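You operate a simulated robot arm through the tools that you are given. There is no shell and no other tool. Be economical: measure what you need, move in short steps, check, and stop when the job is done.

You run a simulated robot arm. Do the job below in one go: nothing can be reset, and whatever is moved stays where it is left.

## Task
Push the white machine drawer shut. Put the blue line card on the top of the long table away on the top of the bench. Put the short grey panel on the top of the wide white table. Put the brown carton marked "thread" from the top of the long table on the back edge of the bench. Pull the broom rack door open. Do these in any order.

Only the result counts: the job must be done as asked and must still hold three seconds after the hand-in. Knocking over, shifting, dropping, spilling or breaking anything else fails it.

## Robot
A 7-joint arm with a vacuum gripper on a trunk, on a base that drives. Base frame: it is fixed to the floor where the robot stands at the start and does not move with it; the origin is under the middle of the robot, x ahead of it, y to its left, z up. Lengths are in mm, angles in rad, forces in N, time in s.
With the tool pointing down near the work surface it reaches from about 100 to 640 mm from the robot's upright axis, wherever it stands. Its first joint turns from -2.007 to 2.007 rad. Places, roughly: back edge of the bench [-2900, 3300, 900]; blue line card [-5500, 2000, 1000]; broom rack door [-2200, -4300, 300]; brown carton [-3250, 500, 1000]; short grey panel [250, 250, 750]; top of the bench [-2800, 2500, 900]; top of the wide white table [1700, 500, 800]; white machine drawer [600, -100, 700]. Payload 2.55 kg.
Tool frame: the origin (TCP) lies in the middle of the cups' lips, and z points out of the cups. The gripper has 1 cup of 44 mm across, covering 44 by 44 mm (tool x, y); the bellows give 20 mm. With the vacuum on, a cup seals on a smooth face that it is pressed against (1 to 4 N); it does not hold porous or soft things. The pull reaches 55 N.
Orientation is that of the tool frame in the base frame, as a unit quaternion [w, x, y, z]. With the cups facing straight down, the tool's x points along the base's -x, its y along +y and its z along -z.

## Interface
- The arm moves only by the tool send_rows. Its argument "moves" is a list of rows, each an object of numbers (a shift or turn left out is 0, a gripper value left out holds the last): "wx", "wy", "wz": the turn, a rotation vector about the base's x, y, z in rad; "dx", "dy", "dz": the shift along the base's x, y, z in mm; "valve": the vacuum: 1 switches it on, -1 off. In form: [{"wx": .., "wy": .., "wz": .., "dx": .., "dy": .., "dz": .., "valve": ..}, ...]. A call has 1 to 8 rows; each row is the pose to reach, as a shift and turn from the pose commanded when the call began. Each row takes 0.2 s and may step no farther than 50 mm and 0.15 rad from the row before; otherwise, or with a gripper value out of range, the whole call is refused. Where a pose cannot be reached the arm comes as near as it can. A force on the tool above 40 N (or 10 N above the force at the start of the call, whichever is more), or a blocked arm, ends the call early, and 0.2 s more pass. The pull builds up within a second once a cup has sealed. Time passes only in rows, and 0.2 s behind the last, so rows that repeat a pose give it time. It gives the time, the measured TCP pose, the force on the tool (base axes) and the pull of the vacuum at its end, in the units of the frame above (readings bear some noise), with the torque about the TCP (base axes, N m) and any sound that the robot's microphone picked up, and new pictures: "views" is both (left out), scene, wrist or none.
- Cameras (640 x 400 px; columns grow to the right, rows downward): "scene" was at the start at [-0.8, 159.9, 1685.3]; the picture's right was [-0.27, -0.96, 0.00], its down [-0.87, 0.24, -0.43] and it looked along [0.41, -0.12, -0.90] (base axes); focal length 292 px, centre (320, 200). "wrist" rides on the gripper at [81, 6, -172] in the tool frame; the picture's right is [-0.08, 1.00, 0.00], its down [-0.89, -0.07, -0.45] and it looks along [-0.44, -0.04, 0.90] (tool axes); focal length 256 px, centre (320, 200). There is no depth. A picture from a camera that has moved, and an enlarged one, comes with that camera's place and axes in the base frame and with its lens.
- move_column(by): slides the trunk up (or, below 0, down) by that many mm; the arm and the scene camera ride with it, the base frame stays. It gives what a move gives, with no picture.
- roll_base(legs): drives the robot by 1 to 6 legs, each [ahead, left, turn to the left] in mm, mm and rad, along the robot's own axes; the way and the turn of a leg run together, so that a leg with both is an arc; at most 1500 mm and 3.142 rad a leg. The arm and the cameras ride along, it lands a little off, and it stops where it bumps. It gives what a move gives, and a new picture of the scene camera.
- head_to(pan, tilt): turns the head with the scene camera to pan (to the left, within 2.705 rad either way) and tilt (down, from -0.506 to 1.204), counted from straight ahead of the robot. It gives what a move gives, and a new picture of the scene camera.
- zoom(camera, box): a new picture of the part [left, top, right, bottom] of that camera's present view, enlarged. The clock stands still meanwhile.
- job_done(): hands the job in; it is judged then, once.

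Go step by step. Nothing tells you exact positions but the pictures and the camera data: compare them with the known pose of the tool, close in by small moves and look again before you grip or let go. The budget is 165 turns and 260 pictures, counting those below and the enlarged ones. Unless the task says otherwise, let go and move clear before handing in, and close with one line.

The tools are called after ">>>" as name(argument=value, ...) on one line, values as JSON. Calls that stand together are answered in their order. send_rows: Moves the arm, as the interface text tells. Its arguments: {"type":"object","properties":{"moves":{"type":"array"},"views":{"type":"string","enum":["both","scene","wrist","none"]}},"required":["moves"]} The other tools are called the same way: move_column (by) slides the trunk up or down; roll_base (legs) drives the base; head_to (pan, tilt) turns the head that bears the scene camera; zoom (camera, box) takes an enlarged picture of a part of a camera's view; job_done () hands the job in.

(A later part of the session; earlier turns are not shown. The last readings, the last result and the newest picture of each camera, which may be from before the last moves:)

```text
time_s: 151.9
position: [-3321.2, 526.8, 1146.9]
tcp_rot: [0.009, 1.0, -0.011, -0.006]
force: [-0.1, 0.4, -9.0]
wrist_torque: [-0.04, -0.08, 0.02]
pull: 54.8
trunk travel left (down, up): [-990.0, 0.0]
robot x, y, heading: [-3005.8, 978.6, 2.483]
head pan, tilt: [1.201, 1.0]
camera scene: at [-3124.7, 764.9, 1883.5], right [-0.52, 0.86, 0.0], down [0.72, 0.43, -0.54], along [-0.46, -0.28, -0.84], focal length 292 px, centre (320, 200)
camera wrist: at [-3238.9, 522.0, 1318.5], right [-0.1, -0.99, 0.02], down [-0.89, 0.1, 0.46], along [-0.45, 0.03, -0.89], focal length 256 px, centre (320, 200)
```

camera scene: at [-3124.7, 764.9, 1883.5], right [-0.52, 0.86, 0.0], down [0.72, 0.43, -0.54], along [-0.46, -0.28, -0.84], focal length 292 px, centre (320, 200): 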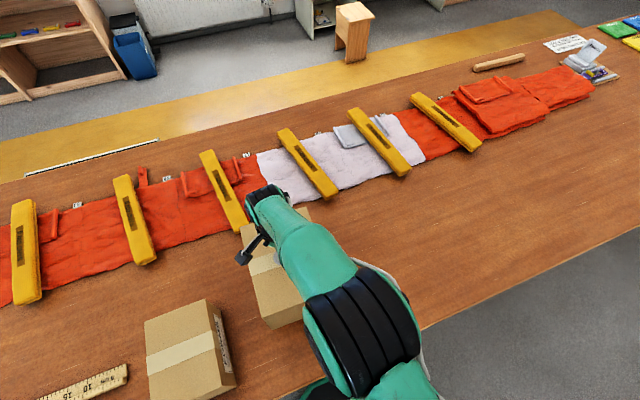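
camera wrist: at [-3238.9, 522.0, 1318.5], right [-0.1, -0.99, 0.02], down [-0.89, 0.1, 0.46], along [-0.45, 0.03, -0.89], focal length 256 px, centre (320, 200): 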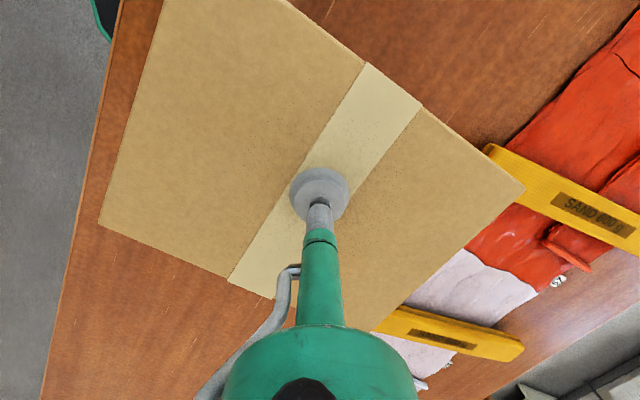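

Carton held (about 9 N). Back the base away sideways from the table, then tuck the load in front.

>>> roll_base(legs=[[0, -400, 0]])

>>> send_rows(moves=[{"dx": -10, "dy": 45, "dz": 10}, {"dx": -20, "dy": 90, "dz": 20}, {"dx": -30, "dy": 135, "dz": 30}, {"dx": -40, "dy": 180, "dz": 40}, {"dx": -50, "dy": 225, "dz": 50}, {"dx": -60, "dy": 270, "dz": 60}, {"dx": -70, "dy": 315, "dz": 70}, {"dx": -80, "dy": 360, "dz": 80}], views="none")

>>> send_rows(moves=[{"dx": 0, "dy": 45, "dz": 0}, {"dx": 0, "dy": 90, "dz": 0}, {"dx": 0, "dy": 135}, {"dx": 0, "dy": 180}], views="both")

```text
time_s: 154.4
position: [-3075.8, 844.0, 1146.5]
tcp_rot: [0.009, 1.0, -0.008, -0.006]
force: [0.0, -0.3, -8.3]
wrist_torque: [-0.03, -0.09, 0.02]
pull: 54.9
trunk travel left (down, up): [-990.0, 0.0]
robot x, y, heading: [-2759.5, 1299.6, 2.49]
head pan, tilt: [1.201, 1.0]
camera scene: at [-2879.2, 1082.2, 1883.4], right [-0.52, 0.85, 0.0], down [0.72, 0.44, -0.54], along [-0.46, -0.28, -0.84], focal length 292 px, centre (320, 200)
```

scene: 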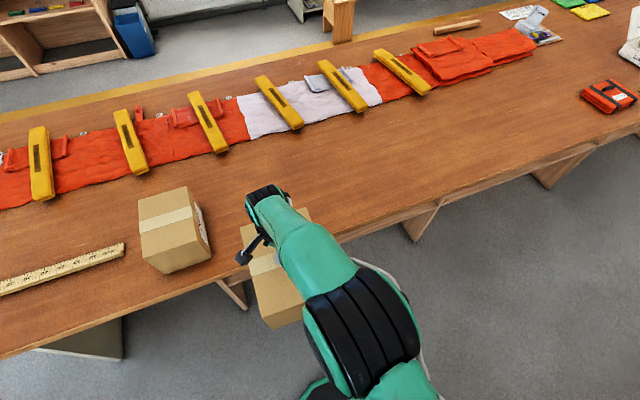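

```text
time_s: 156.2
position: [-3155.5, 1207.3, 1225.7]
tcp_rot: [0.011, 1.0, -0.01, -0.006]
force: [-1.1, 0.9, -8.7]
wrist_torque: [-0.09, -0.14, -0.02]
pull: 54.9
trunk travel left (down, up): [-990.0, 0.0]
robot x, y, heading: [-2759.2, 1296.0, 2.485]
head pan, tilt: [1.201, 1.0]
```

```text
time_s: 157.2
position: [-3153.1, 1386.7, 1226.1]
tcp_rot: [0.011, 1.0, -0.009, -0.007]
force: [1.1, 0.6, -8.2]
wrist_torque: [-0.1, -0.11, 0.02]
pull: 54.7
trunk travel left (down, up): [-990.0, 0.0]
robot x, y, heading: [-2755.6, 1297.2, 2.488]
head pan, tilt: [1.201, 1.0]
camera scene: at [-2879.5, 1087.1, 1883.9], right [-0.52, 0.85, 0.0], down [0.72, 0.44, -0.54], along [-0.46, -0.28, -0.84], focal length 292 px, centre (320, 200)
camera wrist: at [-3070.4, 1383.2, 1397.9], right [-0.1, -1.0, 0.02], down [-0.89, 0.1, 0.45], along [-0.45, 0.02, -0.89], focal length 256 px, centre (320, 200)
```

scene: 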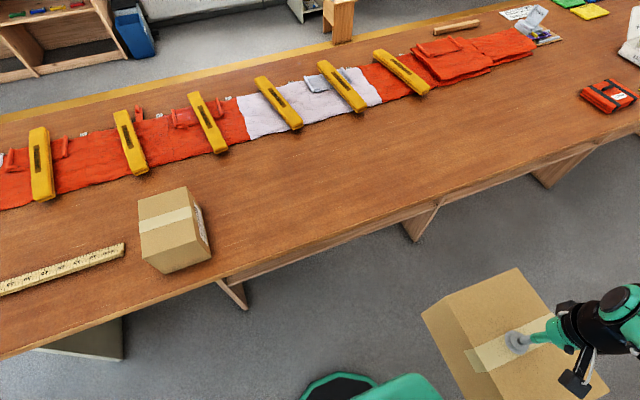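
wrist: 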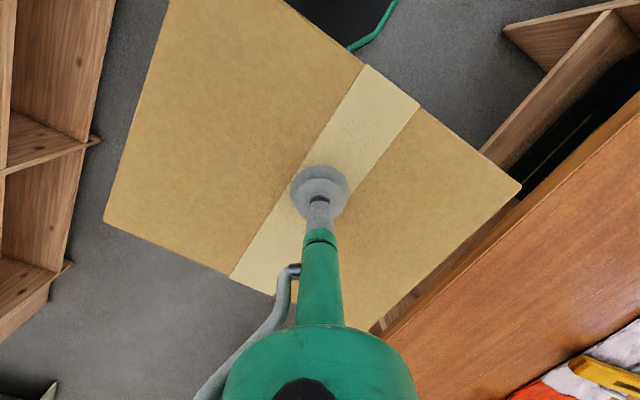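

Aisle clear. I'll drive up the aisle toward the bench's far end.

>>> roll_base(legs=[[1500, 0, 0.01], [1400, 0, 0]])

>>> head_to(pan=-0.9, tilt=0.7)

>>> head_to(pan=-1.7, tilt=0.6)

```text
time_s: 171.2
position: [-5495.8, 3069.5, 1226.7]
tcp_rot: [0.01, 1.0, 0.01, -0.006]
force: [-0.7, 0.0, -8.5]
wrist_torque: [-0.08, -0.09, 0.0]
pull: 55.3
trunk travel left (down, up): [-990.0, 0.0]
robot x, y, heading: [-5098.7, 2995.7, 2.523]
head pan, tilt: [1.201, 1.0]
camera scene: at [-5210.0, 2779.6, 1883.5], right [-0.55, 0.83, 0.0], down [0.7, 0.46, -0.54], along [-0.45, -0.3, -0.84], focal length 292 px, centre (320, 200)
```

scene: 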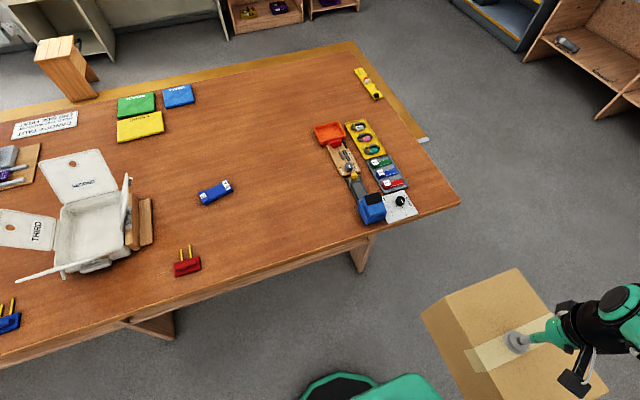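

```text
time_s: 173.2
position: [-5496.4, 3070.5, 1226.4]
tcp_rot: [0.009, 1.0, 0.011, -0.006]
force: [-0.5, 0.8, -8.2]
wrist_torque: [-0.05, -0.09, 0.03]
pull: 55.1
trunk travel left (down, up): [-990.0, 0.0]
robot x, y, heading: [-5098.6, 3001.2, 2.527]
head pan, tilt: [-0.901, 0.7]
camera scene: at [-5156.7, 2902.9, 1906.9], right [1.0, 0.05, 0.0], down [0.04, -0.64, -0.76], along [-0.04, 0.76, -0.64], focal length 292 px, centre (320, 200)
```

scene: 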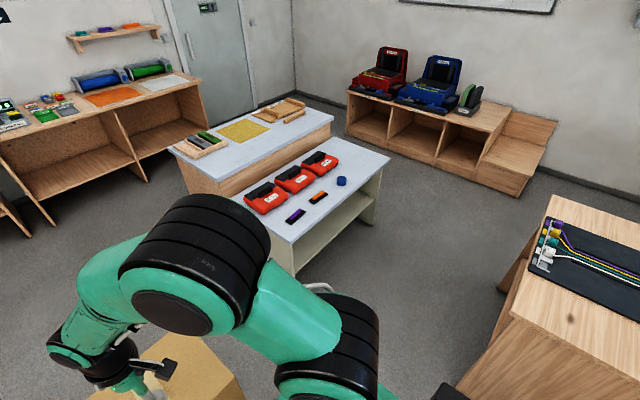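

```text
time_s: 174.3
position: [-5494.7, 3069.4, 1226.4]
tcp_rot: [0.009, 1.0, 0.01, -0.006]
force: [-0.3, 0.6, -8.8]
wrist_torque: [-0.07, -0.08, 0.0]
pull: 55.1
trunk travel left (down, up): [-990.0, 0.0]
robot x, y, heading: [-5098.9, 2994.6, 2.526]
head pan, tilt: [-1.7, 0.6]
camera scene: at [-5092.2, 2883.2, 1915.6], right [0.74, -0.68, 0.0], down [-0.38, -0.42, -0.83], along [0.56, 0.61, -0.56], focal length 292 px, centre (320, 200)
```

scene: 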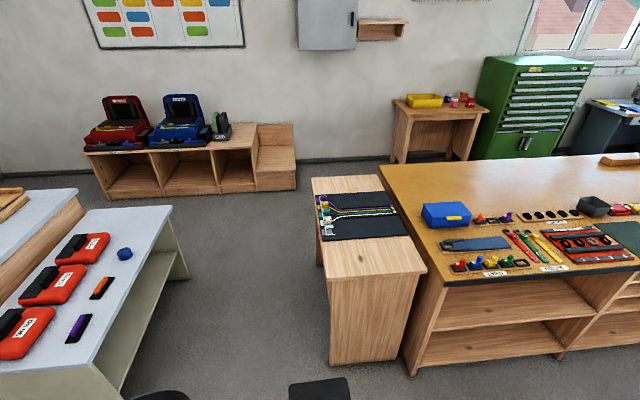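

I'm at the end of the bench. Turn to face across, align with the gap (centre s≈6085 along the aisle), then pass through to the wall side.

>>> roll_base(legs=[[0, 0, -1.6], [0, 205, 0]])

```text
time_s: 179.8
position: [-5193.7, 3513.1, 1226.2]
tcp_rot: [0.004, 0.714, -0.7, -0.011]
force: [0.6, 0.0, -8.8]
wrist_torque: [-0.11, 0.08, 0.02]
pull: 54.8
trunk travel left (down, up): [-990.0, 0.0]
robot x, y, heading: [-5270.3, 3114.2, 0.956]
head pan, tilt: [-1.7, 0.6]
camera scene: at [-5380.0, 3110.3, 1915.6], right [-0.68, -0.73, 0.0], down [-0.41, 0.38, -0.83], along [0.61, -0.56, -0.56], focal length 292 px, centre (320, 200)
```

scene: 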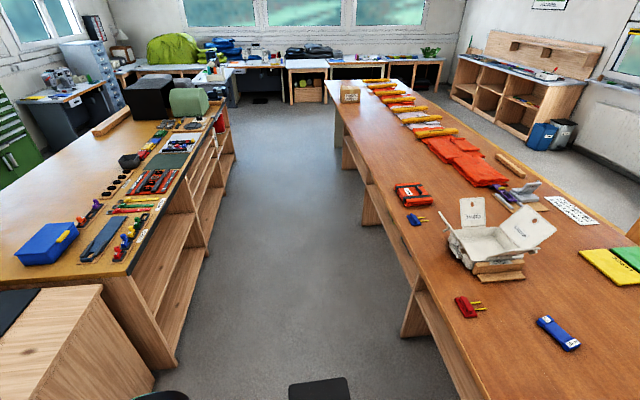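

>>> roll_base(legs=[[0, 0, -0.03], [1100, 0, 0]])

```text
time_s: 185.8
position: [-4529.5, 4395.5, 1226.2]
tcp_rot: [0.003, 0.709, -0.706, -0.011]
force: [0.5, -1.1, -9.2]
wrist_torque: [-0.14, 0.06, -0.01]
pull: 54.9
trunk travel left (down, up): [-990.0, 0.0]
robot x, y, heading: [-4607.5, 4000.1, 0.936]
head pan, tilt: [-1.7, 0.6]
camera scene: at [-4723.0, 3994.8, 1915.6], right [-0.69, -0.72, 0.0], down [-0.41, 0.39, -0.83], along [0.6, -0.57, -0.56], focal length 292 px, centre (320, 200)
```

scene: 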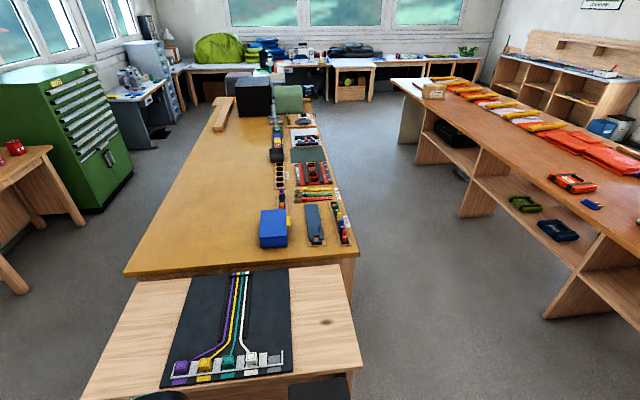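

>>> roll_base(legs=[[1010, 0, -0.01], [0, 0, -1.57], [1450, 0, 0]])

>>> head_to(pan=-1.0, tilt=0.8)

```text
time_s: 201.7
position: [-2421.3, 3878.5, 1226.2]
tcp_rot: [0.006, -0.008, 1.0, 0.011]
force: [-0.2, 0.2, -9.1]
wrist_torque: [0.07, 0.05, 0.03]
pull: 54.5
trunk travel left (down, up): [-990.0, 0.0]
robot x, y, heading: [-2814.5, 3954.4, -0.622]
head pan, tilt: [-1.7, 0.6]
camera scene: at [-2823.0, 4067.3, 1915.6], right [-0.73, 0.68, 0.0], down [0.38, 0.41, -0.83], along [-0.56, -0.6, -0.56], focal length 292 px, centre (320, 200)
```

scene: 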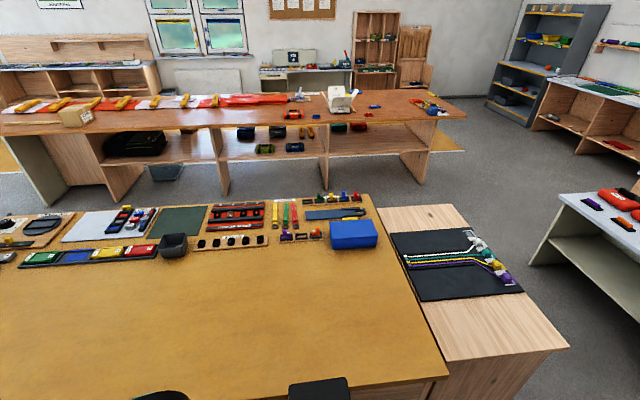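

```text
time_s: 202.8
position: [-2420.6, 3879.5, 1225.8]
tcp_rot: [0.005, -0.009, 1.0, 0.011]
force: [-0.3, -0.3, -8.7]
wrist_torque: [0.05, 0.12, 0.01]
pull: 54.9
trunk travel left (down, up): [-990.0, 0.0]
robot x, y, heading: [-2816.5, 3954.5, -0.623]
head pan, tilt: [-1.0, 0.799]
camera scene: at [-2766.8, 4051.3, 1898.7], right [-1.0, 0.05, 0.0], down [0.04, 0.72, -0.7], along [-0.04, -0.7, -0.72], focal length 292 px, centre (320, 200)
```

scene: 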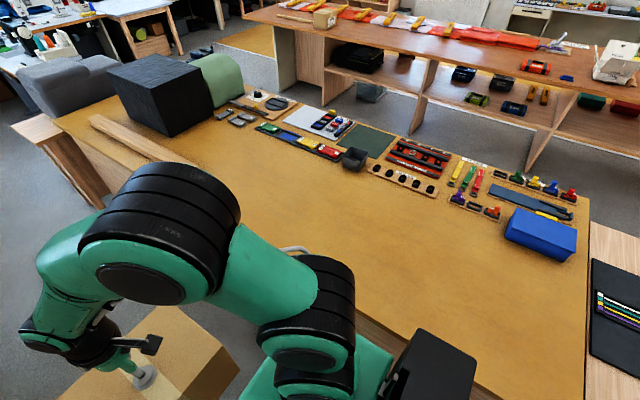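

The bench's back strip is clear; bench top is at about z 894 with its back edge at 1130 along the depth axis. Target for the carton centre: (-2864,3348). I'll drive up alongside.

>>> roll_base(legs=[[290, 0, -0.01]])

```text
time_s: 204.8
position: [-2191.5, 3707.6, 1226.6]
tcp_rot: [0.004, -0.004, 1.0, 0.011]
force: [0.1, 0.4, -8.9]
wrist_torque: [0.08, 0.1, -0.02]
pull: 54.6
trunk travel left (down, up): [-990.0, 0.0]
robot x, y, heading: [-2586.0, 3785.9, -0.63]
head pan, tilt: [-1.0, 0.799]
camera scene: at [-2535.5, 3884.3, 1898.7], right [-1.0, 0.06, 0.0], down [0.04, 0.72, -0.7], along [-0.04, -0.7, -0.72], focal length 292 px, centre (320, 200)
```

scene: 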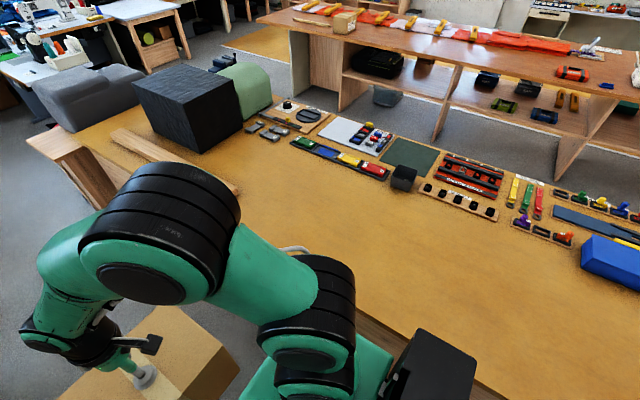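

Swing the carton round over the bench in an arc.

>>> send_rows(moves=[{"dx": -9, "dy": -44}, {"dx": -25, "dy": -87}, {"dx": -44, "dy": -125}, {"dx": -69, "dy": -163}, {"dx": -99, "dy": -198}, {"dx": -129, "dy": -228}, {"dx": -166, "dy": -256}, {"dx": -205, "dy": -280}], views="none")

>>> send_rows(moves=[{"dx": -38, "dy": -18}, {"dx": -78, "dy": -32}, {"dx": -119, "dy": -43}, {"dx": -162, "dy": -50}, {"dx": -205, "dy": -57}, {"dx": -248, "dy": -60}, {"dx": -292, "dy": -64}, {"dx": -335, "dy": -69}], views="none")

>>> send_rows(moves=[{"dx": -45, "dy": -4}, {"dx": -90, "dy": -8}, {"dx": -133, "dy": -11}], views="both")

```text
time_s: 206.6
position: [-2396.5, 3427.9, 1225.4]
tcp_rot: [0.006, -0.002, 1.0, 0.011]
force: [0.1, -0.1, -9.3]
wrist_torque: [0.09, 0.09, 0.01]
pull: 54.6
trunk travel left (down, up): [-990.0, 0.0]
robot x, y, heading: [-2585.8, 3786.4, -0.637]
head pan, tilt: [-1.0, 0.799]
```

```text
time_s: 208.4
position: [-2735.5, 3359.3, 1223.4]
tcp_rot: [0.005, -0.003, 1.0, 0.011]
force: [0.5, 0.0, -8.6]
wrist_torque: [0.11, 0.09, 0.02]
pull: 54.9
trunk travel left (down, up): [-990.0, 0.0]
robot x, y, heading: [-2584.4, 3788.0, -0.632]
head pan, tilt: [-1.0, 0.799]
```

```text
time_s: 209.2
position: [-2860.2, 3355.7, 1215.5]
tcp_rot: [0.004, -0.003, 1.0, 0.009]
force: [-4.1, -0.5, -10.7]
wrist_torque: [-0.03, 0.51, 0.05]
pull: 54.8
out of reach, approached as far as the arm can: row 3
trunk travel left (down, up): [-990.0, 0.0]
robot x, y, heading: [-2584.2, 3788.4, -0.637]
head pan, tilt: [-1.0, 0.799]
camera scene: at [-2537.7, 3882.9, 1899.1], right [-1.0, 0.06, 0.0], down [0.04, 0.72, -0.7], along [-0.04, -0.7, -0.72], focal length 292 px, centre (320, 200)
camera wrist: at [-2942.6, 3357.5, 1388.5], right [0.07, 1.0, 0.02], down [0.89, -0.07, 0.45], along [0.45, -0.01, -0.89], focal length 256 px, centre (320, 200)
```

scene: 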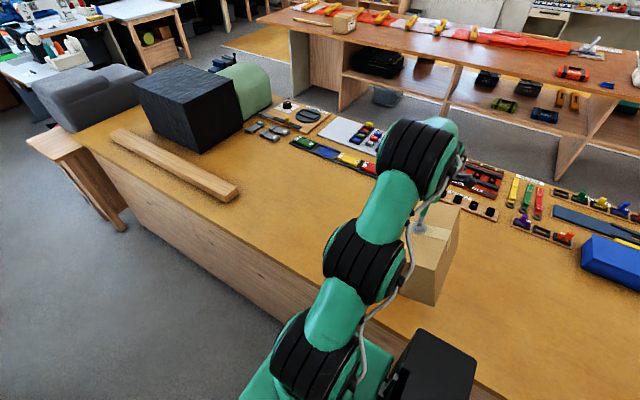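
wrist: 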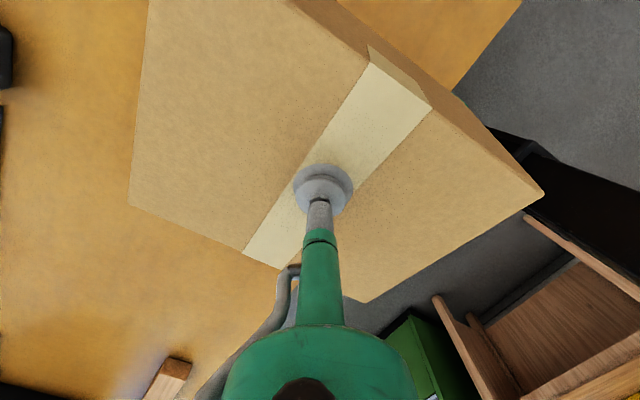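

The carton is over the back strip. Lower it stepwise.

>>> send_rows(moves=[{"dz": -25, "dx": -3, "dy": -6}, {"dz": -50, "dx": -3, "dy": -8}, {"dz": -75, "dx": -3, "dy": -8}, {"dz": -95, "dx": -3, "dy": -8}], views="both")

```text
time_s: 210.2
position: [-2860.2, 3348.3, 1120.8]
tcp_rot: [0.005, -0.002, 1.0, 0.01]
force: [-0.4, 0.1, -8.4]
wrist_torque: [0.04, 0.12, 0.01]
pull: 54.5
trunk travel left (down, up): [-990.0, 0.0]
robot x, y, heading: [-2588.0, 3783.4, -0.632]
head pan, tilt: [-1.0, 0.799]
camera scene: at [-2536.9, 3882.0, 1898.9], right [-1.0, 0.06, 0.0], down [0.04, 0.72, -0.7], along [-0.04, -0.7, -0.72], focal length 292 px, centre (320, 200)
camera wrist: at [-2944.2, 3349.8, 1292.1], right [0.07, 1.0, 0.02], down [0.89, -0.08, 0.45], along [0.45, -0.01, -0.89], focal length 256 px, centre (320, 200)
```

scene: 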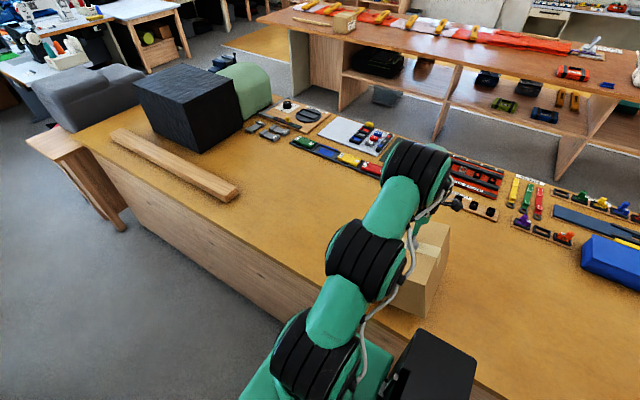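
wrist: 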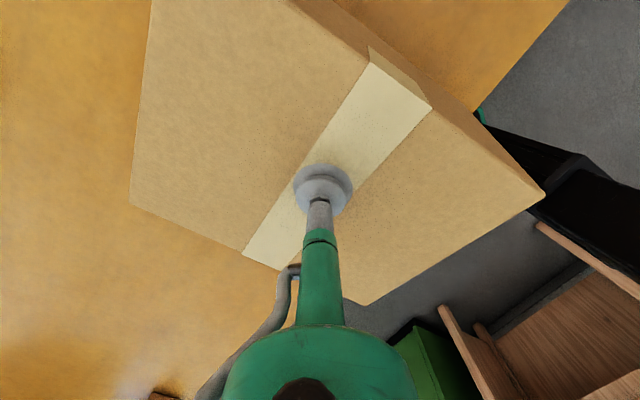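

>>> send_rows(moves=[{"dz": -20}, {"dz": -30}, {"dz": -36}, {"dz": -41}, {"dz": -45}, {"dz": -49}, {"dz": -53}, {"dz": -57}], views="none")

```text
time_s: 211.0
position: [-2869.7, 3344.0, 1098.0]
tcp_rot: [-0.004, -0.003, 1.0, 0.001]
force: [-0.5, 5.7, 15.0]
wrist_torque: [-0.55, -0.45, 0.19]
pull: 54.8
trunk travel left (down, up): [-990.0, 0.0]
robot x, y, heading: [-2584.0, 3785.4, -0.63]
head pan, tilt: [-1.0, 0.799]
stopped in row 3: the force on the tool passed its limit (the readings are from after the stop); the commanded pose is now the measured one
```

Contact near z 1098, so the carton is resting. Check before releasing.

>>> send_rows(moves=[{"dz": 2}], views="both")

```text
time_s: 211.4
position: [-2868.3, 3341.9, 1098.3]
tcp_rot: [-0.003, -0.002, 1.0, 0.003]
force: [-2.7, -0.4, 4.5]
wrist_torque: [-0.29, -0.11, 0.0]
pull: 55.0
trunk travel left (down, up): [-990.0, 0.0]
robot x, y, heading: [-2587.3, 3789.0, -0.631]
head pan, tilt: [-1.0, 0.799]
camera scene: at [-2536.6, 3884.6, 1898.6], right [-1.0, 0.06, 0.0], down [0.04, 0.72, -0.7], along [-0.04, -0.7, -0.72], focal length 292 px, centre (320, 200)
camera wrist: at [-2948.7, 3348.7, 1270.8], right [0.07, 1.0, 0.0], down [0.9, -0.07, 0.44], along [0.44, -0.03, -0.9], focal length 256 px, centre (320, 200)
```

scene: 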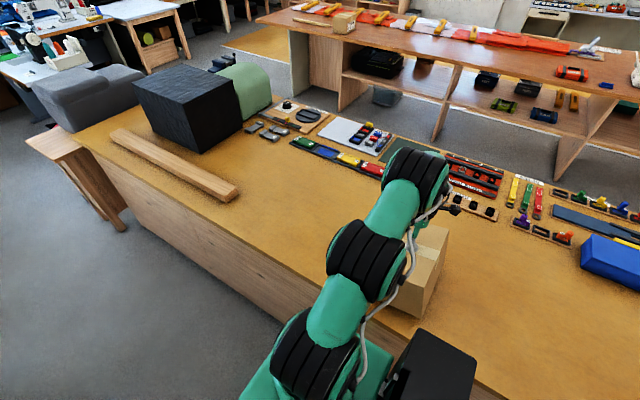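
wrist: 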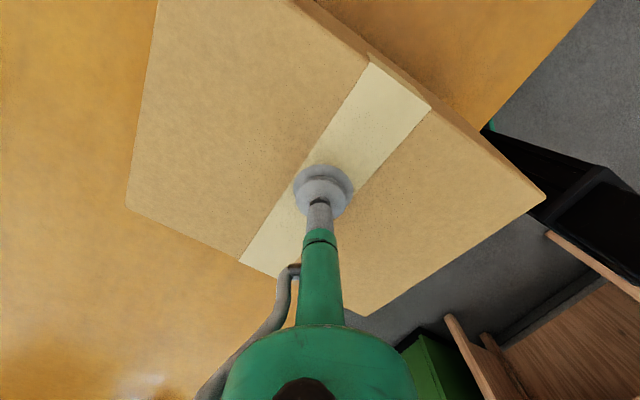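

The carton sits just inside the back edge. Release and rise.

>>> send_rows(moves=[{"dz": 0, "valve": -1}, {"dz": 0}, {"dz": 0}, {"dz": 0}, {"dz": 10}, {"dz": 35}, {"dz": 65}, {"dz": 90}], views="both")

```text
time_s: 213.2
position: [-2868.5, 3345.5, 1187.4]
tcp_rot: [-0.002, -0.003, 1.0, 0.004]
force: [0.1, -0.4, 0.4]
wrist_torque: [0.0, 0.0, 0.0]
pull: 0.1
trunk travel left (down, up): [-990.0, 0.0]
robot x, y, heading: [-2585.9, 3785.2, -0.63]
head pan, tilt: [-1.0, 0.799]
camera scene: at [-2535.5, 3884.7, 1898.7], right [-1.0, 0.06, 0.0], down [0.04, 0.72, -0.7], along [-0.04, -0.7, -0.72], focal length 292 px, centre (320, 200)
camera wrist: at [-2948.0, 3349.3, 1359.9], right [0.07, 1.0, 0.01], down [0.89, -0.07, 0.44], along [0.44, -0.03, -0.9], focal length 256 px, centre (320, 200)
```

scene: 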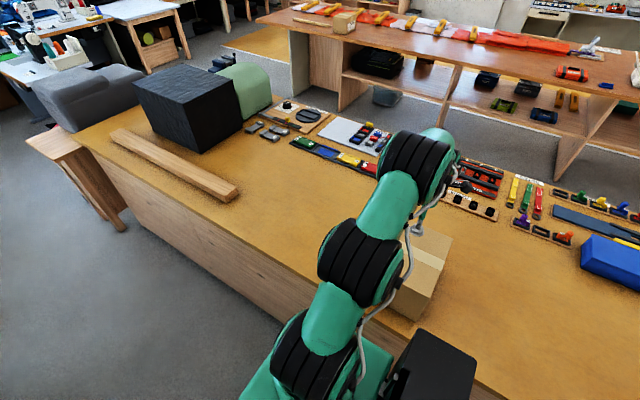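
wrist: 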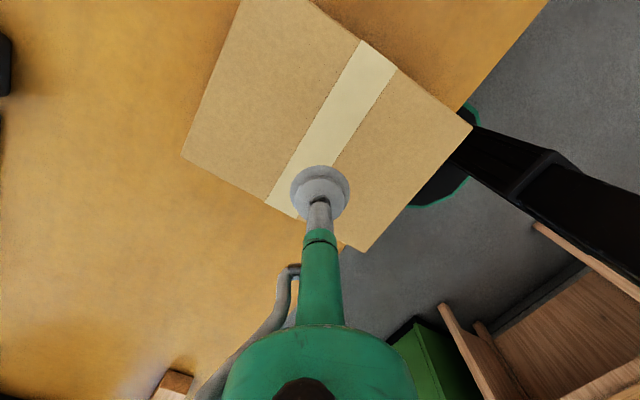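

The carton stands at the bench's back edge. Tuck the arm to the front for travelling.

>>> send_rows(moves=[{"dx": 45, "dy": 12}, {"dx": 91, "dy": 22}, {"dx": 137, "dy": 30}, {"dx": 184, "dy": 35}, {"dx": 231, "dy": 38}, {"dx": 278, "dy": 40}, {"dx": 325, "dy": 45}, {"dx": 371, "dy": 55}], views="none")

>>> send_rows(moves=[{"dx": 42, "dy": 23}, {"dx": 80, "dy": 52}, {"dx": 115, "dy": 85}, {"dx": 147, "dy": 120}, {"dx": 174, "dy": 160}, {"dx": 197, "dy": 203}, {"dx": 214, "dy": 247}, {"dx": 227, "dy": 293}], views="none")

>>> zoom(camera="scene", box=[300, 160, 540, 310])

>>> roll_base(legs=[[-1000, 0, 0], [-745, 0, -0.01]])

```text
time_s: 215.0
position: [-2494.9, 3398.8, 1185.5]
tcp_rot: [-0.003, -0.002, 1.0, 0.003]
force: [-0.2, -0.7, 0.8]
wrist_torque: [-0.02, 0.02, 0.0]
pull: 0.0
trunk travel left (down, up): [-990.0, 0.0]
robot x, y, heading: [-2587.5, 3786.1, -0.629]
head pan, tilt: [-1.0, 0.799]
```

```text
time_s: 216.8
position: [-2271.2, 3692.7, 1187.2]
tcp_rot: [-0.002, -0.002, 1.0, 0.003]
force: [0.7, 0.2, -1.4]
wrist_torque: [0.0, 0.0, -0.02]
pull: 0.0
trunk travel left (down, up): [-990.0, 0.0]
robot x, y, heading: [-2589.8, 3787.6, -0.631]
head pan, tilt: [-1.0, 0.799]
```

```text
2.67 times, centred on (420, 235) of scene
camera zoom: at [-2535.5, 3886.2, 1898.6], right [-1.0, 0.06, 0.0], down [0.04, 0.71, -0.7], along [-0.04, -0.7, -0.72], focal length 779 px, centre (53, 107)
```

zoom: 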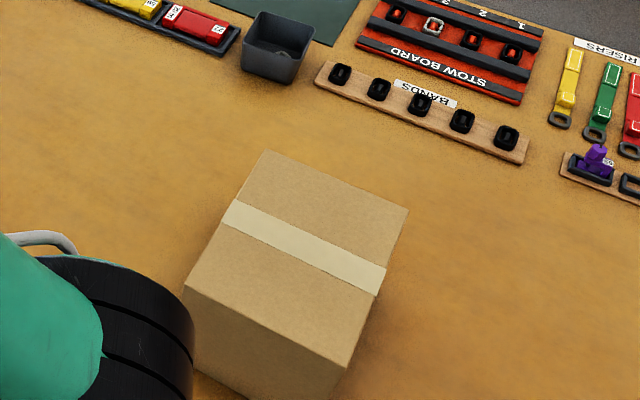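

```text
time_s: 225.6
position: [-3671.4, 4735.3, 1188.5]
tcp_rot: [-0.001, 0.007, 1.0, 0.003]
force: [-0.3, 1.0, 1.1]
wrist_torque: [0.02, -0.02, -0.02]
pull: 0.0
trunk travel left (down, up): [-990.0, 0.0]
robot x, y, heading: [-3985.7, 4840.1, -0.651]
head pan, tilt: [-1.0, 0.799]
camera scene: at [-3932.3, 4933.0, 1898.7], right [-1.0, 0.08, 0.0], down [0.06, 0.71, -0.7], along [-0.06, -0.69, -0.72], focal length 292 px, centre (320, 200)
```

scene: 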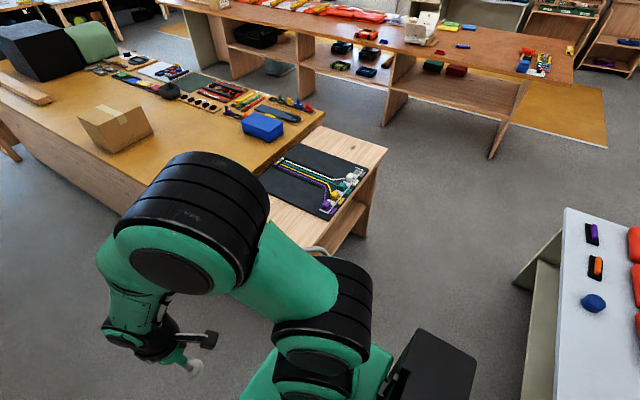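

Now strafe through the gap back toward the long table.

>>> roll_base(legs=[[0, -1100, 0.005]])

>>> roll_base(legs=[[0, -1050, 0]])

```text
time_s: 231.3
position: [-4346.8, 3854.1, 1187.8]
tcp_rot: [-0.002, 0.01, 1.0, 0.004]
force: [0.0, 0.5, -0.8]
wrist_torque: [0.01, 0.02, 0.02]
pull: 0.1
trunk travel left (down, up): [-990.0, 0.0]
robot x, y, heading: [-4659.7, 3958.3, -0.655]
head pan, tilt: [-1.0, 0.799]
camera scene: at [-4606.5, 4054.1, 1898.7], right [-1.0, 0.09, 0.0], down [0.06, 0.71, -0.7], along [-0.06, -0.69, -0.72], focal length 292 px, centre (320, 200)
```

scene: 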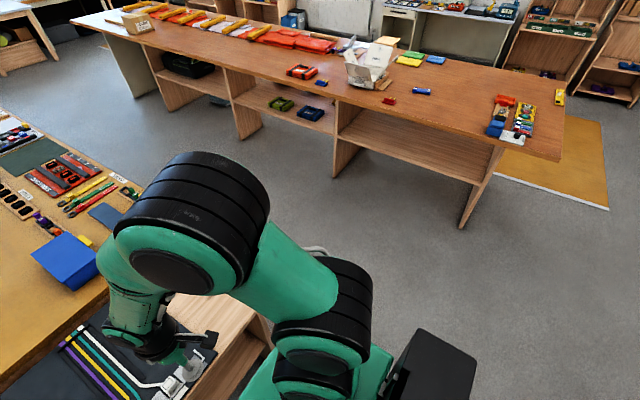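

```text
time_s: 236.7
position: [-4994.1, 3022.7, 1187.9]
tcp_rot: [-0.001, 0.013, 1.0, 0.004]
force: [0.0, -0.5, 0.7]
wrist_torque: [0.03, -0.03, 0.02]
pull: 0.1
trunk travel left (down, up): [-990.0, 0.0]
robot x, y, heading: [-5305.2, 3127.8, -0.665]
head pan, tilt: [-1.0, 0.799]
camera scene: at [-5251.7, 3224.3, 1898.7], right [-1.0, 0.09, 0.0], down [0.07, 0.71, -0.7], along [-0.07, -0.69, -0.72], focal length 292 px, centre (320, 200)
```

scene: 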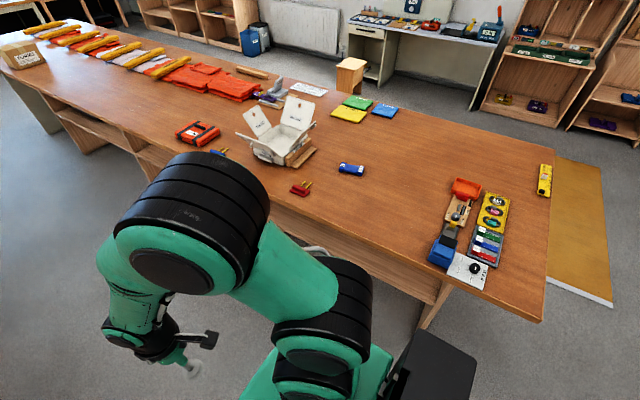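

Round the end of the long table to its far side, where the cards are.

>>> roll_base(legs=[[0, 0, 0.022], [-860, 0, 0], [0, -1060, 0.01]])

>>> roll_base(legs=[[0, -1000, 0.01]])

```text
time_s: 246.7
position: [-6319.2, 2706.0, 1189.6]
tcp_rot: [-0.002, 0.004, 1.0, 0.003]
force: [0.5, 0.4, 1.2]
wrist_torque: [-0.01, 0.0, 0.04]
pull: 0.1
trunk travel left (down, up): [-990.0, 0.0]
robot x, y, heading: [-6637.1, 2808.0, -0.644]
head pan, tilt: [-1.0, 0.799]
camera scene: at [-6580.9, 2901.8, 1898.7], right [-1.0, 0.07, 0.0], down [0.05, 0.71, -0.7], along [-0.05, -0.7, -0.72], focal length 292 px, centre (320, 200)
```

scene: 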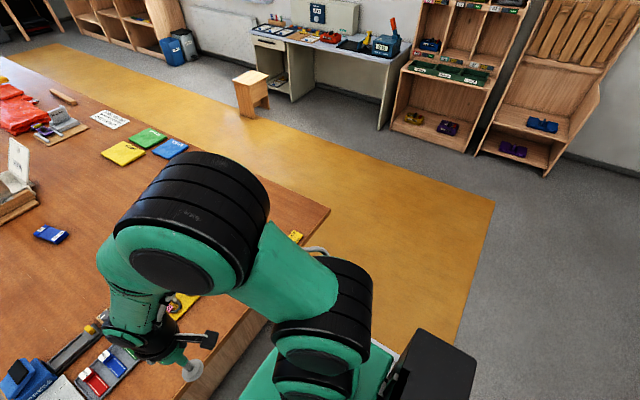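

```text
time_s: 251.8
position: [-6913.1, 1911.8, 1187.4]
tcp_rot: [-0.001, 0.001, 1.0, 0.004]
force: [-0.5, -0.1, 0.2]
wrist_torque: [0.02, 0.04, 0.0]
pull: 0.0
trunk travel left (down, up): [-990.0, 0.0]
robot x, y, heading: [-7229.1, 2007.3, -0.641]
head pan, tilt: [-1.0, 0.799]
camera scene: at [-7175.9, 2107.1, 1898.7], right [-1.0, 0.07, 0.0], down [0.05, 0.72, -0.7], along [-0.05, -0.7, -0.72], focal length 292 px, centre (320, 200)
```

scene: 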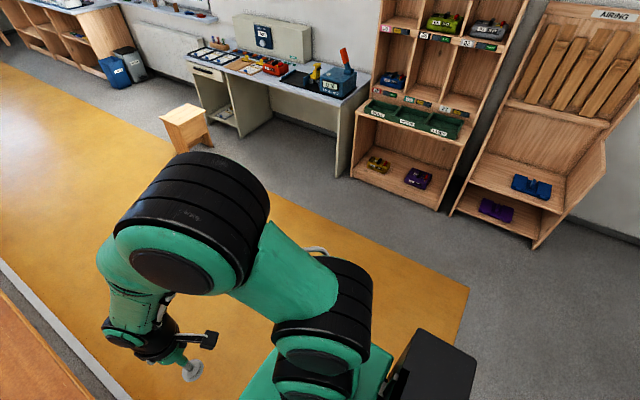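

Drive ahead along the table's far side to the cards.

>>> roll_base(legs=[[1400, 0, 0]])

>>> head_to(pan=1.3, tilt=1.0)

```text
time_s: 258.8
position: [-5780.6, 1081.3, 1188.3]
tcp_rot: [-0.002, -0.004, 1.0, 0.003]
force: [-0.1, -0.6, -0.2]
wrist_torque: [-0.01, 0.0, 0.02]
pull: 0.1
trunk travel left (down, up): [-990.0, 0.0]
robot x, y, heading: [-6096.7, 1179.1, -0.634]
head pan, tilt: [-1.0, 0.799]
camera scene: at [-6045.6, 1274.4, 1898.7], right [-1.0, 0.06, 0.0], down [0.04, 0.72, -0.7], along [-0.04, -0.7, -0.72], focal length 292 px, centre (320, 200)
```

scene: 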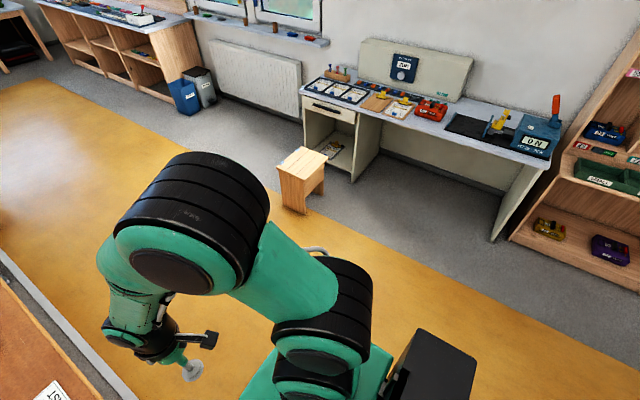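

```text
time_s: 261.0
position: [-5781.2, 1083.7, 1187.6]
tcp_rot: [-0.001, -0.004, 1.0, 0.004]
force: [0.1, -0.1, 0.7]
wrist_torque: [0.04, 0.0, 0.01]
pull: 0.0
trunk travel left (down, up): [-990.0, 0.0]
robot x, y, heading: [-6095.2, 1177.8, -0.629]
head pan, tilt: [1.3, 1.0]
camera scene: at [-5986.2, 1398.2, 1883.6], right [0.62, -0.78, 0.0], down [-0.66, -0.52, -0.54], along [0.42, 0.34, -0.84], focal length 292 px, centre (320, 200)
```

scene: 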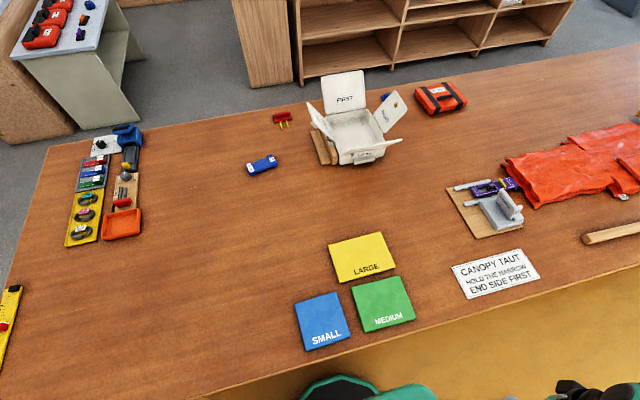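

The rough position given fits the small blue object near (-5509,2100) better than the SMALL sheet. Zoom to see what it is.

>>> zoom(camera="scene", box=[220, 60, 420, 185])

>>> zoom(camera="scene", box=[270, 220, 430, 370])

>>> zoom(camera="scene", box=[40, 110, 200, 260])

```text
3.20 times, centred on (320, 122) of scene
camera zoom: at [-5986.2, 1398.2, 1883.6], right [0.62, -0.78, 0.0], down [-0.66, -0.52, -0.54], along [0.42, 0.34, -0.84], focal length 934 px, centre (320, 448)
```

zoom: 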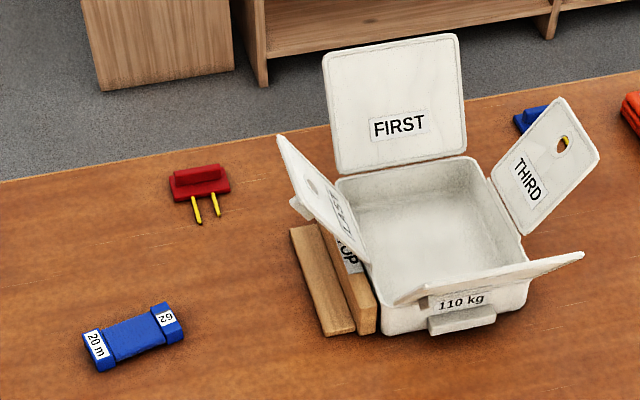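

```text
2.67 times, centred on (350, 295) of scene
camera zoom: at [-5986.2, 1398.2, 1883.6], right [0.62, -0.78, 0.0], down [-0.66, -0.52, -0.54], along [0.42, 0.34, -0.84], focal length 779 px, centre (240, -53)
```

zoom: 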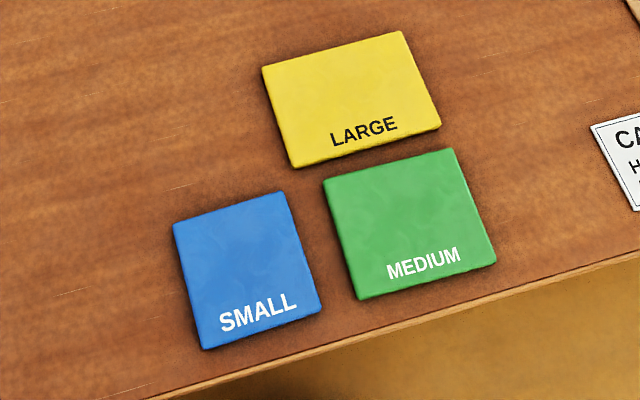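

```text
2.67 times, centred on (120, 185) of scene
camera zoom: at [-5986.2, 1398.2, 1883.6], right [0.62, -0.78, 0.0], down [-0.66, -0.52, -0.54], along [0.42, 0.34, -0.84], focal length 779 px, centre (853, 240)
```

zoom: 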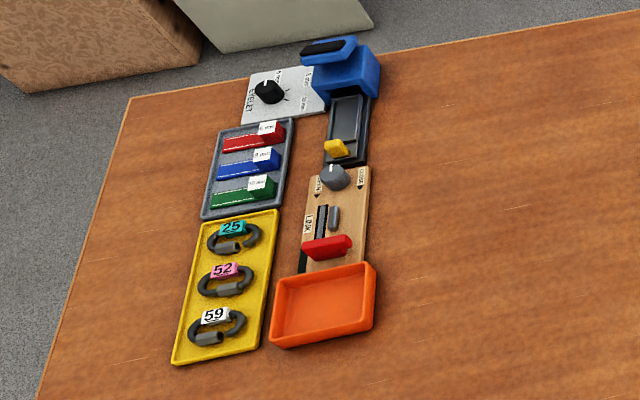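

It's a wound card marked "20 m" – that is the blue line card, nearer the aisle side at (-5509,2100). I'll drive back round to the aisle.

>>> roll_base(legs=[[0, 0, -0.012], [-1400, 0, 0], [0, 900, 0], [0, 900, 0]])

```text
time_s: 277.0
position: [-5890.7, 3390.9, 1186.2]
tcp_rot: [-0.001, -0.017, 1.0, 0.004]
force: [0.4, 0.1, 0.2]
wrist_torque: [0.0, 0.0, -0.04]
pull: 0.0
trunk travel left (down, up): [-990.0, 0.0]
robot x, y, heading: [-6209.4, 3478.1, -0.601]
head pan, tilt: [1.3, 1.0]
camera scene: at [-6105.8, 3702.3, 1883.6], right [0.64, -0.77, 0.0], down [-0.64, -0.54, -0.54], along [0.41, 0.35, -0.84], focal length 292 px, centre (320, 200)
```

scene: 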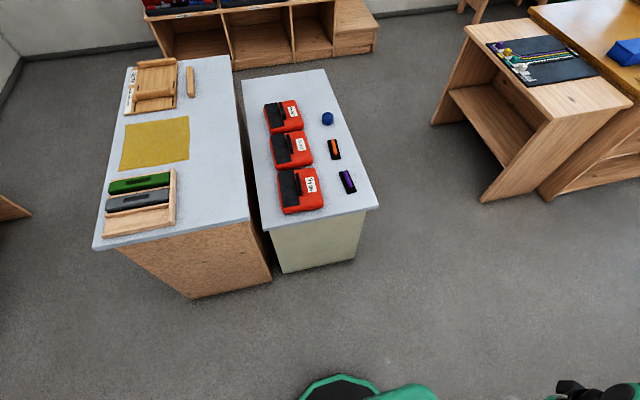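

>>> roll_base(legs=[[0, 0, -0.04], [1380, 0, 0]])

>>> head_to(pan=-1.4, tilt=1.0)

```text
time_s: 284.2
position: [-4808.8, 2530.3, 1187.9]
tcp_rot: [-0.002, 0.017, 1.0, 0.003]
force: [-0.7, 0.6, 0.5]
wrist_torque: [0.01, 0.02, 0.0]
pull: 0.0
trunk travel left (down, up): [-990.0, 0.0]
robot x, y, heading: [-5116.5, 2637.6, -0.673]
head pan, tilt: [1.3, 1.0]
camera scene: at [-5001.2, 2854.8, 1883.6], right [0.59, -0.81, 0.0], down [-0.68, -0.5, -0.54], along [0.44, 0.32, -0.84], focal length 292 px, centre (320, 200)
```

scene: 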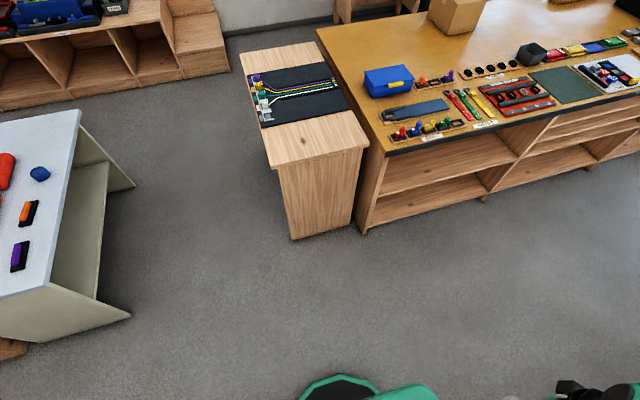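

```text
time_s: 286.6
position: [-4809.2, 2530.8, 1187.8]
tcp_rot: [-0.002, 0.016, 1.0, 0.004]
force: [1.1, -0.6, -0.5]
wrist_torque: [0.02, 0.04, 0.01]
pull: 0.2
trunk travel left (down, up): [-990.0, 0.0]
robot x, y, heading: [-5123.3, 2636.2, -0.671]
head pan, tilt: [-1.4, 1.0]
camera scene: at [-5090.8, 2752.6, 1883.6], right [-0.88, 0.48, 0.0], down [0.4, 0.74, -0.54], along [-0.26, -0.47, -0.84], focal length 292 px, centre (320, 200)
```

scene: 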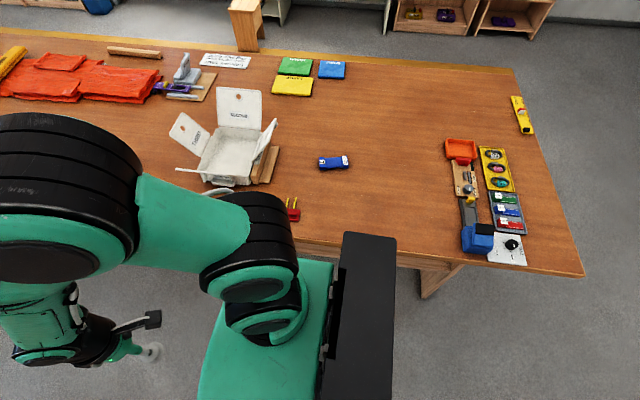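

The line card is at about (-5520,2085). Move the base 95 mm closer to the table and swing the arm over.

>>> roll_base(legs=[[0, -95, 0]])

>>> send_rows(moves=[{"dx": -10, "dy": -41}, {"dx": -31, "dy": -79}, {"dx": -57, "dy": -115}, {"dx": -86, "dy": -148}, {"dx": -119, "dy": -178}, {"dx": -156, "dy": -205}, {"dx": -197, "dy": -226}, {"dx": -240, "dy": -244}], views="none")

>>> send_rows(moves=[{"dx": -44, "dy": -13}, {"dx": -88, "dy": -28}, {"dx": -133, "dy": -40}, {"dx": -178, "dy": -52}, {"dx": -221, "dy": -65}, {"dx": -265, "dy": -75}, {"dx": -309, "dy": -85}, {"dx": -352, "dy": -95}], views="both")

```text
time_s: 287.7
position: [-4867.1, 2457.1, 1188.0]
tcp_rot: [-0.002, 0.017, 1.0, 0.003]
force: [-0.1, -0.4, 0.5]
wrist_torque: [-0.01, 0.0, 0.02]
pull: 0.0
trunk travel left (down, up): [-990.0, 0.0]
robot x, y, heading: [-5182.0, 2563.5, -0.677]
head pan, tilt: [-1.4, 1.0]
camera scene: at [-5149.1, 2678.9, 1883.6], right [-0.88, 0.48, 0.0], down [0.4, 0.74, -0.54], along [-0.26, -0.47, -0.84], focal length 292 px, centre (320, 200)
```

scene: 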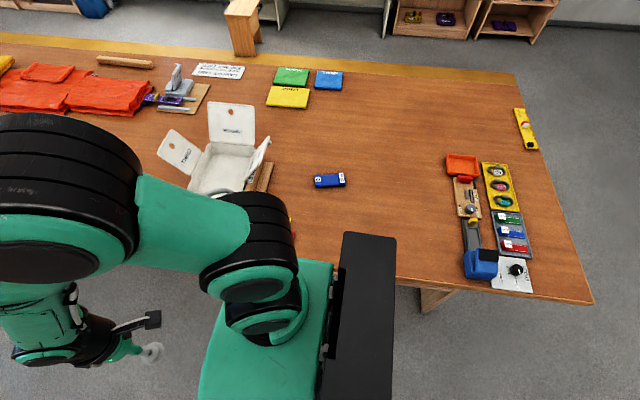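

```text
time_s: 289.5
position: [-5107.3, 2211.4, 1187.1]
tcp_rot: [-0.001, 0.016, 1.0, 0.004]
force: [0.1, -0.2, 0.1]
wrist_torque: [0.0, -0.05, 0.02]
pull: 0.0
trunk travel left (down, up): [-990.0, 0.0]
robot x, y, heading: [-5180.7, 2566.1, -0.674]
head pan, tilt: [-1.4, 1.0]
```

```text
time_s: 291.3
position: [-5461.2, 2117.6, 1187.3]
tcp_rot: [-0.002, 0.017, 1.0, 0.004]
force: [0.0, -0.2, 0.8]
wrist_torque: [-0.01, -0.04, 0.0]
pull: 0.1
trunk travel left (down, up): [-990.0, 0.0]
robot x, y, heading: [-5182.1, 2562.5, -0.673]
head pan, tilt: [-1.4, 1.0]
camera scene: at [-5151.6, 2678.1, 1883.7], right [-0.88, 0.48, 0.0], down [0.4, 0.74, -0.54], along [-0.26, -0.47, -0.84], focal length 292 px, centre (320, 200)
camera wrist: at [-5540.6, 2124.4, 1359.2], right [0.11, 0.99, 0.01], down [0.89, -0.1, 0.44], along [0.44, -0.04, -0.9], focal length 256 px, centre (320, 200)
```

scene: 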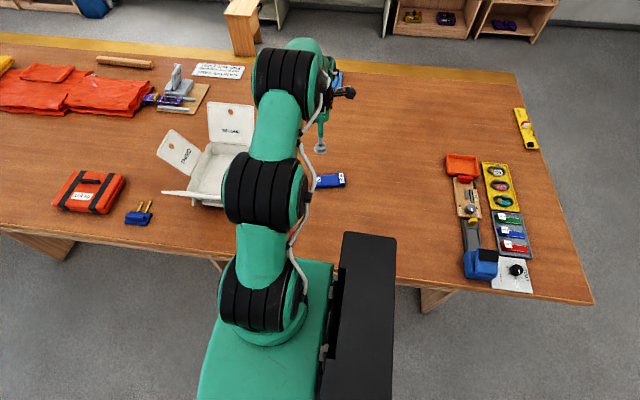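
wrist: 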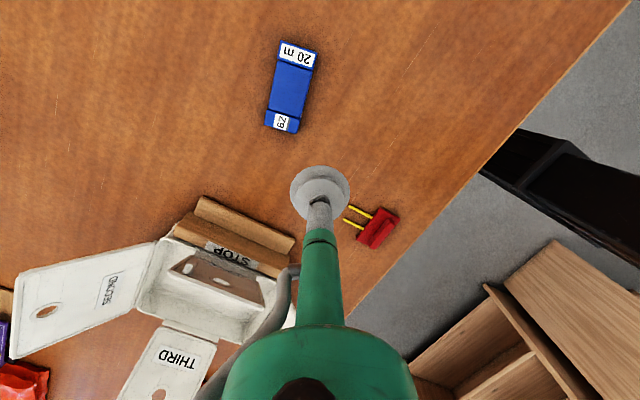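

Lower the trunk and move over the card's middle at (-5525,2082).

>>> move_column(by=-130)

>>> send_rows(moves=[{"dz": -30, "dx": -20, "dy": -10}, {"dz": -60, "dx": -45, "dy": -24}, {"dz": -60, "dx": -64, "dy": -36}], views="both")

```text
time_s: 292.9
position: [-5457.7, 2117.2, 1055.1]
tcp_rot: [-0.003, 0.016, 1.0, 0.003]
force: [0.3, -0.2, -0.2]
wrist_torque: [0.0, 0.02, -0.01]
pull: 0.0
trunk travel left (down, up): [-860.0, 130.0]
robot x, y, heading: [-5178.4, 2565.8, -0.674]
head pan, tilt: [-1.4, 1.0]
```

```text
time_s: 293.7
position: [-5510.8, 2093.9, 992.6]
tcp_rot: [-0.003, 0.017, 1.0, 0.003]
force: [0.3, -0.8, 0.1]
wrist_torque: [0.03, -0.01, 0.02]
pull: 0.0
out of reach, approached as far as the arm can: row 3
trunk travel left (down, up): [-860.0, 130.0]
robot x, y, heading: [-5180.3, 2566.8, -0.671]
head pan, tilt: [-1.4, 1.0]
camera scene: at [-5149.2, 2679.3, 1753.6], right [-0.88, 0.48, 0.0], down [0.4, 0.74, -0.54], along [-0.26, -0.47, -0.84], focal length 292 px, centre (320, 200)
camera wrist: at [-5591.1, 2102.1, 1165.1], right [0.11, 0.99, 0.01], down [0.89, -0.1, 0.44], along [0.44, -0.04, -0.9], focal length 256 px, centre (320, 200)
```

scene: 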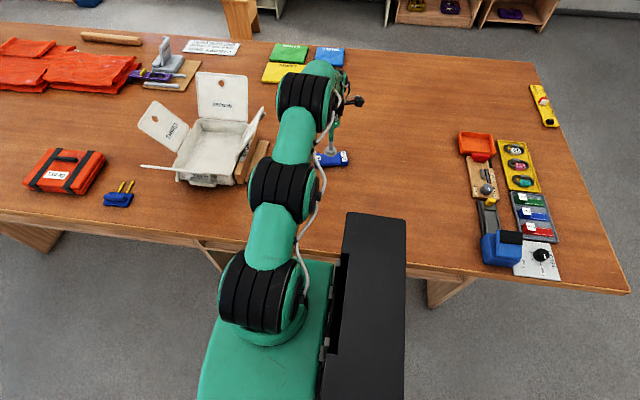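
wrist: 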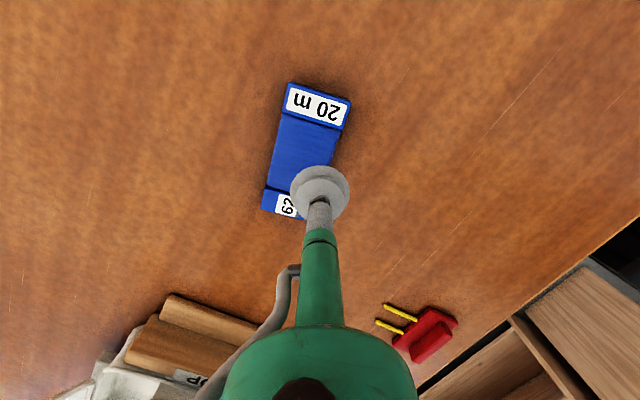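

>>> send_rows(moves=[{"dz": -14, "dx": -6, "dy": -3}, {"dz": -26, "dx": -12, "dy": -7}, {"dz": -28, "dx": -18, "dy": -10}], views="wrist")

```text
time_s: 294.5
position: [-5520.1, 2089.8, 964.7]
tcp_rot: [-0.003, 0.017, 1.0, 0.003]
force: [0.5, 0.4, 0.4]
wrist_torque: [0.01, -0.05, -0.01]
pull: 0.1
out of reach, approached as far as the arm can: row 2, 3
trunk travel left (down, up): [-860.0, 130.0]
robot x, y, heading: [-5180.2, 2565.8, -0.676]
head pan, tilt: [-1.4, 1.0]
camera wrist: at [-5600.5, 2097.7, 1137.9], right [0.11, 0.99, 0.01], down [0.89, -0.1, 0.44], along [0.44, -0.04, -0.9], focal length 256 px, centre (320, 200)
```

wrist: 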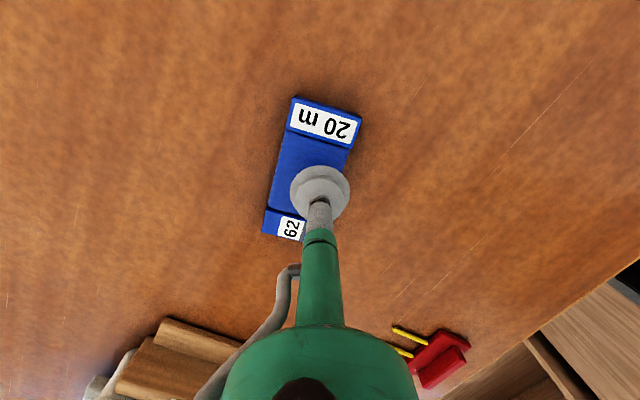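

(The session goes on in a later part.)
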